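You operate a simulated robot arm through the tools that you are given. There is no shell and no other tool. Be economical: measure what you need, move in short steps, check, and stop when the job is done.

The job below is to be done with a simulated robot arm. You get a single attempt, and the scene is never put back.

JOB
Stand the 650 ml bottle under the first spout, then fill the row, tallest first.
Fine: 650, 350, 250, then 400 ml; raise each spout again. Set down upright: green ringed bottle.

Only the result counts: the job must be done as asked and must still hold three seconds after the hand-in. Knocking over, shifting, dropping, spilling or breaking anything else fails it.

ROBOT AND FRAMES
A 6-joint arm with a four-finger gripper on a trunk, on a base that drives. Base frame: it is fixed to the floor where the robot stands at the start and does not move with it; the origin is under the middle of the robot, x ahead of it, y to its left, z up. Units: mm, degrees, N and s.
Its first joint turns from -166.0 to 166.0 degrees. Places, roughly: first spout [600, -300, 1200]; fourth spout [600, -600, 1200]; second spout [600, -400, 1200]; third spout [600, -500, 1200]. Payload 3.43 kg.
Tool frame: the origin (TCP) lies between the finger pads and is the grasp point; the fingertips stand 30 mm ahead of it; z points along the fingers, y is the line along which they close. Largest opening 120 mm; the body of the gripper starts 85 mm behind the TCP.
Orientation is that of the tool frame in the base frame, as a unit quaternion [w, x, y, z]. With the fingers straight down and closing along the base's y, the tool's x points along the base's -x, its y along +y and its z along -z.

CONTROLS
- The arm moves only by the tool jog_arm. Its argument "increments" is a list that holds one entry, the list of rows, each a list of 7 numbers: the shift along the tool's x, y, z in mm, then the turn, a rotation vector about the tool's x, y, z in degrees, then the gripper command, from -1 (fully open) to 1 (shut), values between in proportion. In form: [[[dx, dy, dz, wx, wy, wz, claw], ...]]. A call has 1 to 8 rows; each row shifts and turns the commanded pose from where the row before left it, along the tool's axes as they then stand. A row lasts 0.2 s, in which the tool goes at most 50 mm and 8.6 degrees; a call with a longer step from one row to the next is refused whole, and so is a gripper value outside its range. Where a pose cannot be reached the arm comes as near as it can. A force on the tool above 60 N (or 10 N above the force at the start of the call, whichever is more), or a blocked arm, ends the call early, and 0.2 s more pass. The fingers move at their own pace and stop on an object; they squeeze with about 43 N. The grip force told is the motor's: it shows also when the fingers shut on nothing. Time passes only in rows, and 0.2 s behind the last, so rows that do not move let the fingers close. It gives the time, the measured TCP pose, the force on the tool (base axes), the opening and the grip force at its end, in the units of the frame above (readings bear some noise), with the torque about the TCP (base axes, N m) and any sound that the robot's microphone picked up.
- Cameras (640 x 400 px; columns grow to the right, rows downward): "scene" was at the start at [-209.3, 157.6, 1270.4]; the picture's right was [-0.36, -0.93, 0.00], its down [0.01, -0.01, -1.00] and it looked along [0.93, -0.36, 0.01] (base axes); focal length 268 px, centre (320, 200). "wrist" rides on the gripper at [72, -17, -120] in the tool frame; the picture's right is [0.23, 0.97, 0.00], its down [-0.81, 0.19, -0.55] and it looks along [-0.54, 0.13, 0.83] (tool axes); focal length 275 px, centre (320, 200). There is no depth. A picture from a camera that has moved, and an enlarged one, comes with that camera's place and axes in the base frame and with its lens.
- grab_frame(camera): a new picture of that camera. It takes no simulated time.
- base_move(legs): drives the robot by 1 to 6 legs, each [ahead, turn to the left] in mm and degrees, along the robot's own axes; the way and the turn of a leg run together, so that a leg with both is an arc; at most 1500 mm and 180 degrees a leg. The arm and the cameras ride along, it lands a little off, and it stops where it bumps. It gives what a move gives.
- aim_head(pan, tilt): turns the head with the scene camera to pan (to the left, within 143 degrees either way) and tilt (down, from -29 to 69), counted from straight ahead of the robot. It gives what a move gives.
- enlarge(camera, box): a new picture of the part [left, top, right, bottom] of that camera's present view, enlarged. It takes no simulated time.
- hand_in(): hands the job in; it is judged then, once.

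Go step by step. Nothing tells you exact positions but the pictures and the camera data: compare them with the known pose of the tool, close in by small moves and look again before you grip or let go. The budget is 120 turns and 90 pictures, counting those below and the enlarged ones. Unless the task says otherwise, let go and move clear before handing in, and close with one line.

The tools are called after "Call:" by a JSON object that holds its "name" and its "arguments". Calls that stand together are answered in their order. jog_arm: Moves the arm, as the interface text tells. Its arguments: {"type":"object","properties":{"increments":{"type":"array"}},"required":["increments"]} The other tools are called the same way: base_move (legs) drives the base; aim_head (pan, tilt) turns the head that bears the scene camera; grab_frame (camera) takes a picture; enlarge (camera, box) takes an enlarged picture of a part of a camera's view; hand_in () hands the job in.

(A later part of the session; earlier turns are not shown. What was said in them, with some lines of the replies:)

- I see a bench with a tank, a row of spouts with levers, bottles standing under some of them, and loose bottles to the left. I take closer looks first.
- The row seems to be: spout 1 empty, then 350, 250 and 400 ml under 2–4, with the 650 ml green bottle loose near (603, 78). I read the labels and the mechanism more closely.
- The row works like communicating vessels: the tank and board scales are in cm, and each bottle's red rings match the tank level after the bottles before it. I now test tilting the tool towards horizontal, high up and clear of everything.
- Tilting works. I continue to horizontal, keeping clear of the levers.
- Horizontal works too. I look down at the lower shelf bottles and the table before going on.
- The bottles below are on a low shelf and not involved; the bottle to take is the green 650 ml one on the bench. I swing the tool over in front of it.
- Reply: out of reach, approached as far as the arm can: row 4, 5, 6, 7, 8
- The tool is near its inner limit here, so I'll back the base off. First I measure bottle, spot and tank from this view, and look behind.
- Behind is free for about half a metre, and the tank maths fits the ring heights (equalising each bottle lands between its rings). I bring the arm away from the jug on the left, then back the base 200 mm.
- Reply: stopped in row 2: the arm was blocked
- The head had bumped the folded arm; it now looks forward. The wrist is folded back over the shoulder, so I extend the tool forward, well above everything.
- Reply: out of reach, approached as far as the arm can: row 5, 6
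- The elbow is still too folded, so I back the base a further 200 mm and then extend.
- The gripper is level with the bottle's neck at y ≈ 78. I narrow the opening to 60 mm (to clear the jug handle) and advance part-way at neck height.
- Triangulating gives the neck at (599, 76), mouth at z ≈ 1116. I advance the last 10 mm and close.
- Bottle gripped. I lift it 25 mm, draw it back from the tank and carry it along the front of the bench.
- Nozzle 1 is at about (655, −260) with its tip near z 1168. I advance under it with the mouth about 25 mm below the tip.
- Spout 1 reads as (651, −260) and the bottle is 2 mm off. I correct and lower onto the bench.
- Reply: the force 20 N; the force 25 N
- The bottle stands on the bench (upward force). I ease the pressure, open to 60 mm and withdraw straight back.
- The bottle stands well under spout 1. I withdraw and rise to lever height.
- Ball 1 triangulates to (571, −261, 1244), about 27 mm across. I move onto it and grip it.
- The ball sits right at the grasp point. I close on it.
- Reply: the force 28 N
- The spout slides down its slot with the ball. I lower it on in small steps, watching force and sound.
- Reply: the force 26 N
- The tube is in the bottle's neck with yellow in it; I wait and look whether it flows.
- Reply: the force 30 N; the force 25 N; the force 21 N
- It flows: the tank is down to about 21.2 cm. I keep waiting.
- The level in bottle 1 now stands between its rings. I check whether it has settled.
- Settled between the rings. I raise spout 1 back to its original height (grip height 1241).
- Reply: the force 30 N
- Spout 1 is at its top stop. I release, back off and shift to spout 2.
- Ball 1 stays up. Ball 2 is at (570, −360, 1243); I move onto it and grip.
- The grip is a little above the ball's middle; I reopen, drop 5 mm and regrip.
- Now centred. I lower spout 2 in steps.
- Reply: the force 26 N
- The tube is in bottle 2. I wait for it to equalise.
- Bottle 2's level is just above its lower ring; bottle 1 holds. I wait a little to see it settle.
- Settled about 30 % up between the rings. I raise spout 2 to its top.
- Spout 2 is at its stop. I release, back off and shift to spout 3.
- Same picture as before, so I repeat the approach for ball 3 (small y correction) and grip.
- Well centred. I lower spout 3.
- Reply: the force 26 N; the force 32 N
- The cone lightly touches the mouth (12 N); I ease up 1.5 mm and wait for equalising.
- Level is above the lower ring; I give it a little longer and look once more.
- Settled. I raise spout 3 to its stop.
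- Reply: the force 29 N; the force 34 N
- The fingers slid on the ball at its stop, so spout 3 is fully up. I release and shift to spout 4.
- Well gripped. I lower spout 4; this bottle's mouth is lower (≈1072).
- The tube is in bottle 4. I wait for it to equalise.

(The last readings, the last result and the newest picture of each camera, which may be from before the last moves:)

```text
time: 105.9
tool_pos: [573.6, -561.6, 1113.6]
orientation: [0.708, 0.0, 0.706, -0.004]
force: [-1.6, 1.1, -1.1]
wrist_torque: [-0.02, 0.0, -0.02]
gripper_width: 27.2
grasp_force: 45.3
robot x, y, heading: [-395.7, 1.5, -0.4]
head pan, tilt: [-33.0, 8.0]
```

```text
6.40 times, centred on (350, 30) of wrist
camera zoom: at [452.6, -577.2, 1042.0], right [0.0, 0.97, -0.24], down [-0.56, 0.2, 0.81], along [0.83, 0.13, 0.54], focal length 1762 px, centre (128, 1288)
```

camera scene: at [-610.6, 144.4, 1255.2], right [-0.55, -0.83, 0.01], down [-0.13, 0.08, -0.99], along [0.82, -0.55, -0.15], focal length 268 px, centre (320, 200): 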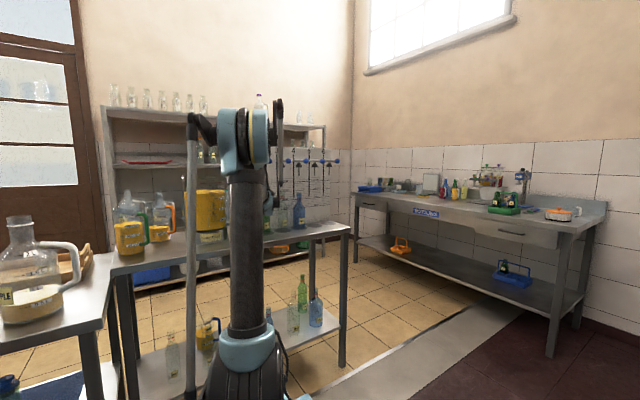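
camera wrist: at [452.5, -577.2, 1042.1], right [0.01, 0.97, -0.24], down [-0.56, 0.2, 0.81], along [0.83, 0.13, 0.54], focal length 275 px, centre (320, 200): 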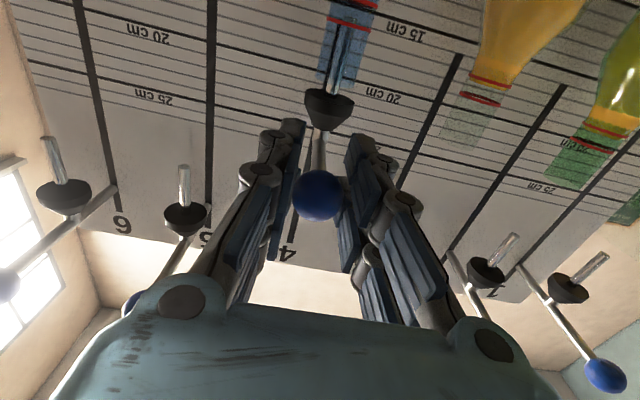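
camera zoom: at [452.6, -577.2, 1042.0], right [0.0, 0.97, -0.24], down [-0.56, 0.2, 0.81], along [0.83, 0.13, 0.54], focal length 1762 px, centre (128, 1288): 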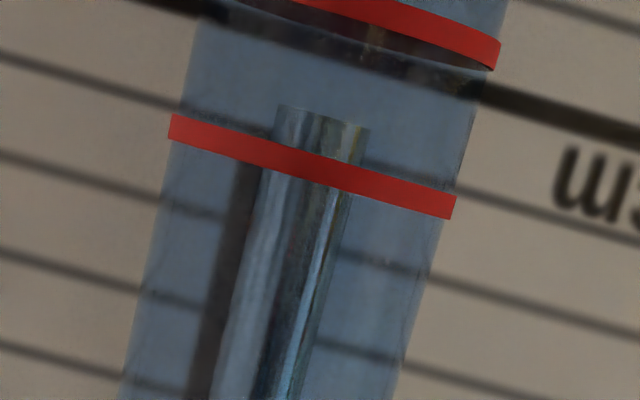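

No liquid shows in the neck yet. I check with the scene camera whether bottle 4 is filling.

Call:
{"name": "enlarge", "arguments": {"camera": "scene", "box": [180, 140, 340, 250]}}

```text
3.64 times, centred on (260, 195) of scene
camera zoom: at [-609.9, 144.1, 1255.4], right [-0.55, -0.83, 0.01], down [-0.13, 0.08, -0.99], along [0.82, -0.55, -0.15], focal length 975 px, centre (538, 218)
```

zoom: 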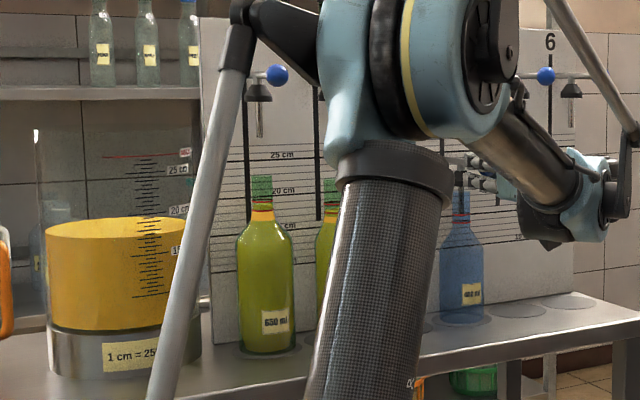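

Bottle 4 is still empty, so the spout must go a bit deeper. I lower it until it touches.

Call:
{"name": "jog_arm", "arguments": {"increments": [[[2, 0, 0, 0, 0, 0, 1], [2, 0, 0, 0, 0, 0, 1], [0, 0, 0, 0, 0, 0, 1], [0, 0, 0, 0, 0, 0, 1]]]}}

Call:
{"name": "jog_arm", "arguments": {"increments": [[[2, 0, 0, 0, 0, 0, 1], [0, 0, 0, 0, 0, 0, 1], [0, 0, 0, 0, 0, 0, 1], [0, 0, 0, 0, 0, 0, 1]]]}}

Call:
{"name": "enlarge", "arguments": {"camera": "wrist", "box": [260, 0, 420, 140]}}

```text
time: 106.9
tool_pos: [573.8, -561.0, 1109.4]
orientation: [0.709, -0.001, 0.705, -0.004]
force: [-2.8, 5.4, -0.1]
wrist_torque: [-0.04, -0.31, 0.0]
gripper_width: 27.4
grasp_force: 45.2
robot x, y, heading: [-397.5, 4.5, -0.7]
head pan, tilt: [-33.0, 8.0]
```

```text
time: 107.9
tool_pos: [574.8, -560.9, 1106.6]
orientation: [0.709, -0.002, 0.706, -0.003]
force: [-2.0, 8.4, -1.8]
wrist_torque: [-0.07, -0.1, 0.04]
gripper_width: 27.2
grasp_force: 45.0
robot x, y, heading: [-394.1, 0.1, -0.8]
head pan, tilt: [-33.0, 8.0]
```

```text
2.86 times, centred on (340, 70) of wrist
camera zoom: at [452.8, -577.3, 1034.7], right [0.0, 0.97, -0.24], down [-0.56, 0.2, 0.81], along [0.83, 0.13, 0.54], focal length 786 px, centre (263, 571)
```

zoom: 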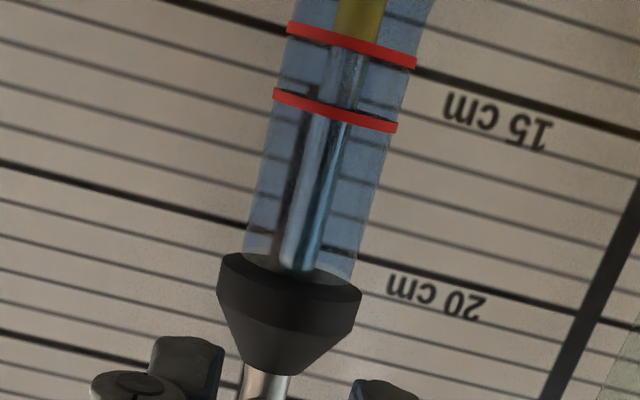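

Now yellow flows from the tube. I wait for it to equalise.

Call:
{"name": "jog_arm", "arguments": {"increments": [[[0, 0, 0, 0, 0, 0, 1], [0, 0, 0, 0, 0, 0, 1], [0, 0, 0, 0, 0, 0, 1], [0, 0, 0, 0, 0, 0, 1], [0, 0, 0, 0, 0, 0, 1], [0, 0, 0, 0, 0, 0, 1], [0, 0, 0, 0, 0, 0, 1], [0, 0, 0, 0, 0, 0, 1]]]}}

Call:
{"name": "jog_arm", "arguments": {"increments": [[[0, 0, 0, 0, 0, 0, 1], [0, 0, 0, 0, 0, 0, 1], [0, 0, 0, 0, 0, 0, 1], [0, 0, 0, 0, 0, 0, 1], [0, 0, 0, 0, 0, 0, 1], [0, 0, 0, 0, 0, 0, 1], [0, 0, 0, 0, 0, 0, 1], [0, 0, 0, 0, 0, 0, 1]]]}}

Call:
{"name": "jog_arm", "arguments": {"increments": [[[0, 0, 0, 0, 0, 0, 1], [0, 0, 0, 0, 0, 0, 1], [0, 0, 0, 0, 0, 0, 1], [0, 0, 0, 0, 0, 0, 1], [0, 0, 0, 0, 0, 0, 1], [0, 0, 0, 0, 0, 0, 1], [0, 0, 0, 0, 0, 0, 1], [0, 0, 0, 0, 0, 0, 1]]]}}

Call:
{"name": "jog_arm", "arguments": {"increments": [[[0, 0, 0, 0, 0, 0, 1], [0, 0, 0, 0, 0, 0, 1], [0, 0, 0, 0, 0, 0, 1], [0, 0, 0, 0, 0, 0, 1], [0, 0, 0, 0, 0, 0, 1], [0, 0, 0, 0, 0, 0, 1], [0, 0, 0, 0, 0, 0, 1], [0, 0, 0, 0, 0, 0, 1]]]}}

Call:
{"name": "jog_arm", "arguments": {"increments": [[[0, 0, 0, 0, 0, 0, 1], [0, 0, 0, 0, 0, 0, 1], [0, 0, 0, 0, 0, 0, 1], [0, 0, 0, 0, 0, 0, 1], [0, 0, 0, 0, 0, 0, 1], [0, 0, 0, 0, 0, 0, 1], [0, 0, 0, 0, 0, 0, 1], [0, 0, 0, 0, 0, 0, 1]]]}}

Call:
{"name": "enlarge", "arguments": {"camera": "wrist", "box": [310, 0, 420, 60]}}

```text
time: 109.7
tool_pos: [573.6, -561.7, 1106.9]
orientation: [0.709, 0.0, 0.706, -0.004]
force: [-0.5, 9.4, -0.7]
wrist_torque: [-0.11, 0.01, 0.04]
gripper_width: 26.9
grasp_force: 45.2
robot x, y, heading: [-395.7, 1.4, -1.0]
head pan, tilt: [-33.0, 8.0]
```

```text
time: 111.5
tool_pos: [573.7, -560.9, 1105.6]
orientation: [0.709, -0.001, 0.706, -0.004]
force: [-0.8, 9.5, -1.1]
wrist_torque: [-0.07, -0.02, 0.03]
gripper_width: 26.9
grasp_force: 45.2
robot x, y, heading: [-394.3, 2.8, -0.7]
head pan, tilt: [-33.0, 8.0]
```

```text
time: 113.3
tool_pos: [573.3, -561.5, 1105.4]
orientation: [0.708, 0.0, 0.706, -0.004]
force: [0.4, 12.0, -0.8]
wrist_torque: [-0.06, -0.01, 0.05]
gripper_width: 27.2
grasp_force: 44.4
robot x, y, heading: [-391.4, 0.7, -0.6]
head pan, tilt: [-33.0, 8.0]
```

```text
time: 115.1
tool_pos: [574.9, -561.7, 1106.1]
orientation: [0.708, 0.0, 0.706, -0.003]
force: [0.0, 10.4, -1.2]
wrist_torque: [-0.1, 0.0, 0.02]
gripper_width: 27.1
grasp_force: 44.9
robot x, y, heading: [-397.0, -1.3, -0.6]
head pan, tilt: [-33.0, 8.0]
```

```text
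time: 116.9
tool_pos: [573.9, -559.6, 1106.1]
orientation: [0.708, 0.0, 0.706, -0.004]
force: [0.5, 11.0, -1.2]
wrist_torque: [-0.04, -0.03, 0.01]
gripper_width: 27.0
grasp_force: 45.0
robot x, y, heading: [-396.2, 4.5, -1.1]
head pan, tilt: [-33.0, 8.0]
```

```text
5.82 times, centred on (365, 30) of wrist
camera zoom: at [452.9, -577.3, 1034.7], right [0.0, 0.97, -0.24], down [-0.56, 0.2, 0.81], along [0.83, 0.13, 0.54], focal length 1602 px, centre (58, 1189)
```

zoom: 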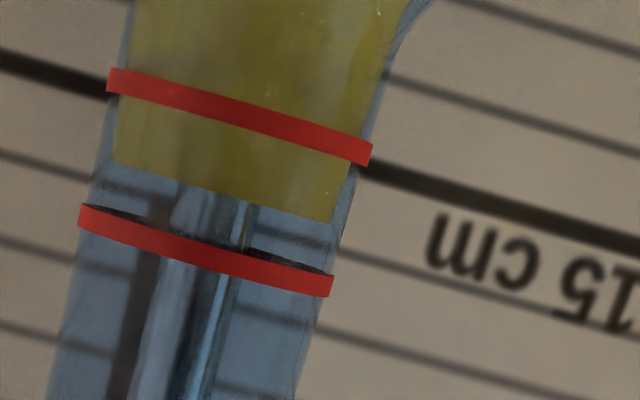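

Bottle 4 stands midway between its rings. I raise spout 4.

Call:
{"name": "jog_arm", "arguments": {"increments": [[[-14, 0, 0, 0, 0, 0, 1], [-18, 0, 0, 0, 0, 0, 1], [-18, 0, 0, 0, 0, 0, 1], [-18, 0, 0, 0, 0, 0, 1], [-18, 0, 0, 0, 0, 0, 1], [-18, 0, 0, 0, 0, 0, 1], [-18, 0, 0, 0, 0, 0, 1], [-10, 0, 0, 0, 0, 0, 1]]]}}

Call:
{"name": "jog_arm", "arguments": {"increments": [[[-2, 0, 0, 0, 0, 0, 1], [-2, 0, 0, 0, 0, 0, 1], [-2, 0, 0, 0, 0, 0, 1], [0, 0, 0, 0, 0, 0, 1]]]}}

Call:
{"name": "grab_frame", "arguments": {"camera": "wrist"}}

```text
time: 118.7
tool_pos: [573.7, -560.7, 1240.2]
orientation: [0.708, -0.001, 0.706, -0.003]
force: [0.0, 3.2, -0.8]
wrist_torque: [-0.06, 0.06, 0.01]
gripper_width: 27.3
grasp_force: 45.6
robot x, y, heading: [-396.9, 1.0, -1.0]
head pan, tilt: [-33.0, 8.0]
```

```text
time: 119.7
tool_pos: [575.8, -561.0, 1244.1]
orientation: [0.708, 0.0, 0.706, -0.003]
force: [23.1, 3.0, 3.0]
wrist_torque: [0.08, -0.74, -0.03]
gripper_width: 24.6
grasp_force: 45.4
robot x, y, heading: [-400.4, 1.1, -0.7]
head pan, tilt: [-33.0, 8.0]
```

```text
20 pictures are left
camera wrist: at [454.6, -577.2, 1173.0], right [0.0, 0.97, -0.23], down [-0.56, 0.2, 0.81], along [0.83, 0.13, 0.54], focal length 275 px, centre (320, 200)
```

wrist: 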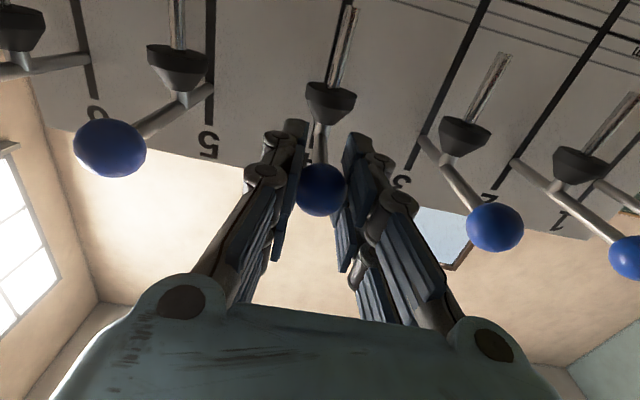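

All four spouts line up at the top. I release, back well clear and check the whole row.

Call:
{"name": "jog_arm", "arguments": {"increments": [[[0, 0, 0, 0, 0, 0, 0.2], [0, 0, 0, 0, 0, 0, 0], [0, 0, 0, 0, 0, 0, 0], [0, 0, -35, 0, 0, 0, 0], [0, 0, -40, 0, 0, 0, 0], [0, 0, -45, 0, 0, 0, 0]]]}}

Call:
{"name": "jog_arm", "arguments": {"increments": [[[-40, 0, 0, 0, 0, 0, 0], [-40, 0, 0, 0, 0, 0, 0], [-40, 0, 0, 0, 0, 0, 0], [-30, 0, 0, 0, 0, 0, 0]]]}}

Call:
{"name": "aim_head", "arguments": {"pan": -26, "tilt": 6}}

Call:
{"name": "grab_frame", "arguments": {"camera": "scene"}}

Call:
{"name": "grab_frame", "arguments": {"camera": "wrist"}}

```text
time: 121.1
tool_pos: [456.8, -565.1, 1245.6]
orientation: [0.708, 0.0, 0.706, -0.003]
force: [0.6, 0.7, -0.4]
wrist_torque: [-0.02, -0.06, -0.02]
gripper_width: 60.0
grasp_force: 0.0
robot x, y, heading: [-394.3, 0.2, -1.0]
head pan, tilt: [-33.0, 8.0]
```

```text
time: 122.1
tool_pos: [453.7, -560.3, 1395.7]
orientation: [0.708, 0.0, 0.706, -0.003]
force: [0.9, 0.1, -0.8]
wrist_torque: [0.0, -0.03, -0.02]
gripper_width: 60.0
grasp_force: 0.0
robot x, y, heading: [-398.5, 4.1, -0.4]
head pan, tilt: [-33.0, 8.0]
```

```text
time: 122.7
tool_pos: [453.4, -559.2, 1394.9]
orientation: [0.708, 0.0, 0.706, -0.004]
force: [0.4, 0.1, 0.1]
wrist_torque: [-0.01, -0.02, 0.01]
gripper_width: 59.9
grasp_force: 0.0
robot x, y, heading: [-395.5, 4.4, -0.8]
head pan, tilt: [-26.0, 6.0]
```

```text
19 pictures are left
camera scene: at [-604.6, 154.1, 1258.5], right [-0.45, -0.89, 0.01], down [-0.11, 0.05, -0.99], along [0.89, -0.45, -0.12], focal length 268 px, centre (320, 200)
```

scene: 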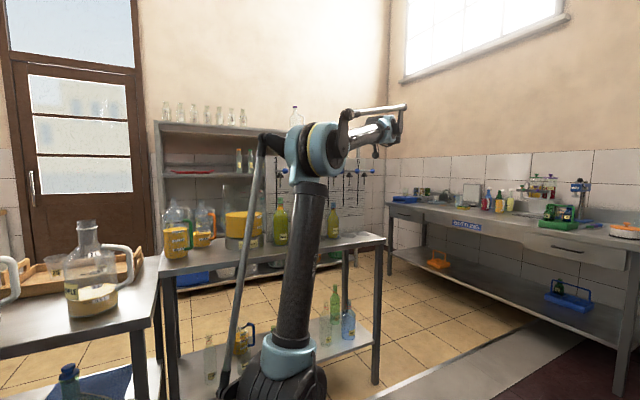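

```text
18 pictures are left
camera wrist: at [332.8, -576.4, 1323.4], right [0.0, 0.97, -0.24], down [-0.56, 0.2, 0.81], along [0.83, 0.13, 0.54], focal length 275 px, centre (320, 200)
```

wrist: 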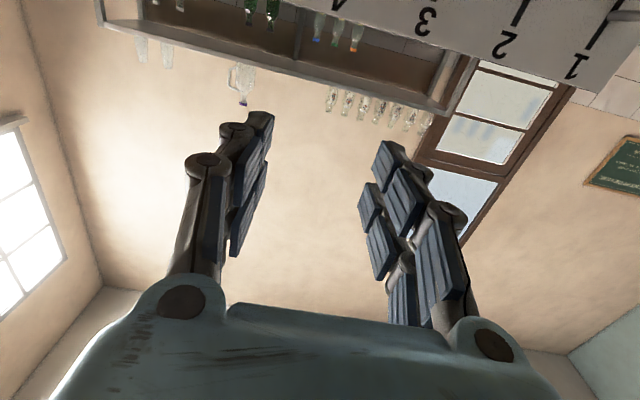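

Call:
{"name": "enlarge", "arguments": {"camera": "scene", "box": [210, 145, 390, 270]}}

Call:
{"name": "jog_arm", "arguments": {"increments": [[[0, 30, -30, 0, 8.5, 0, 0], [0, 30, -10, 0, 8.5, 0, 0], [0, 30, 0, 0, 8.5, 0, 0], [0, 30, 0, 0, 8.5, 0, 0], [0, 30, 0, 0, 8.5, 0, 0], [0, 0, 0, 0, 8.5, 0, 0]]]}}

Call:
{"name": "grab_frame", "arguments": {"camera": "wrist"}}

```text
3.20 times, centred on (300, 208) of scene
camera zoom: at [-604.6, 154.1, 1258.5], right [-0.45, -0.89, 0.01], down [-0.11, 0.05, -0.99], along [0.89, -0.45, -0.12], focal length 858 px, centre (384, 176)
```

zoom: 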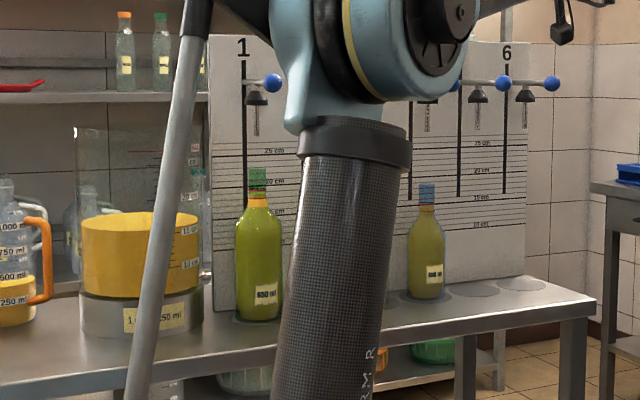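

```text
time: 124.1
tool_pos: [412.7, -408.7, 1393.8]
orientation: [0.335, 0.002, 0.942, -0.004]
force: [-0.4, 0.4, 0.2]
wrist_torque: [-0.04, -0.03, -0.04]
gripper_width: 59.8
grasp_force: 0.1
robot x, y, heading: [-396.0, 2.3, -1.0]
head pan, tilt: [-26.0, 6.0]
```

```text
16 pictures are left
camera wrist: at [280.9, -423.5, 1443.0], right [-0.17, 0.97, -0.15], down [0.28, 0.2, 0.94], along [0.94, 0.12, -0.31], focal length 275 px, centre (320, 200)
```

wrist: 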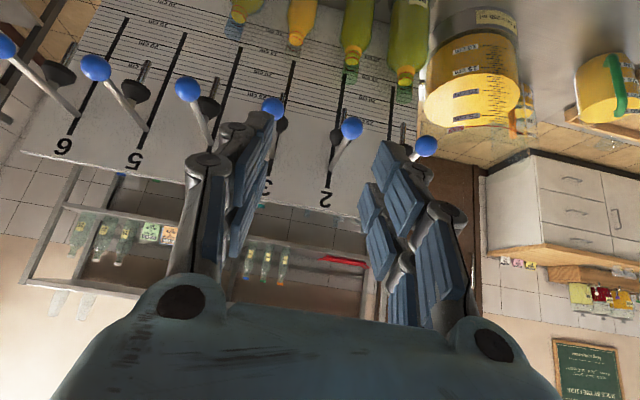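

All six spouts are up, the four bottles are filled to between their rings and standing upright, and the arm is clear. I hand in.

Call:
{"name": "hand_in", "arguments": {}}

```text
The job is handed in.
```

The 650 ml bottle stands upright under the first spout. All four bottles (650, 350, 250, then 400 ml) are filled to between their red rings, every spout is raised again, and the job is handed in.
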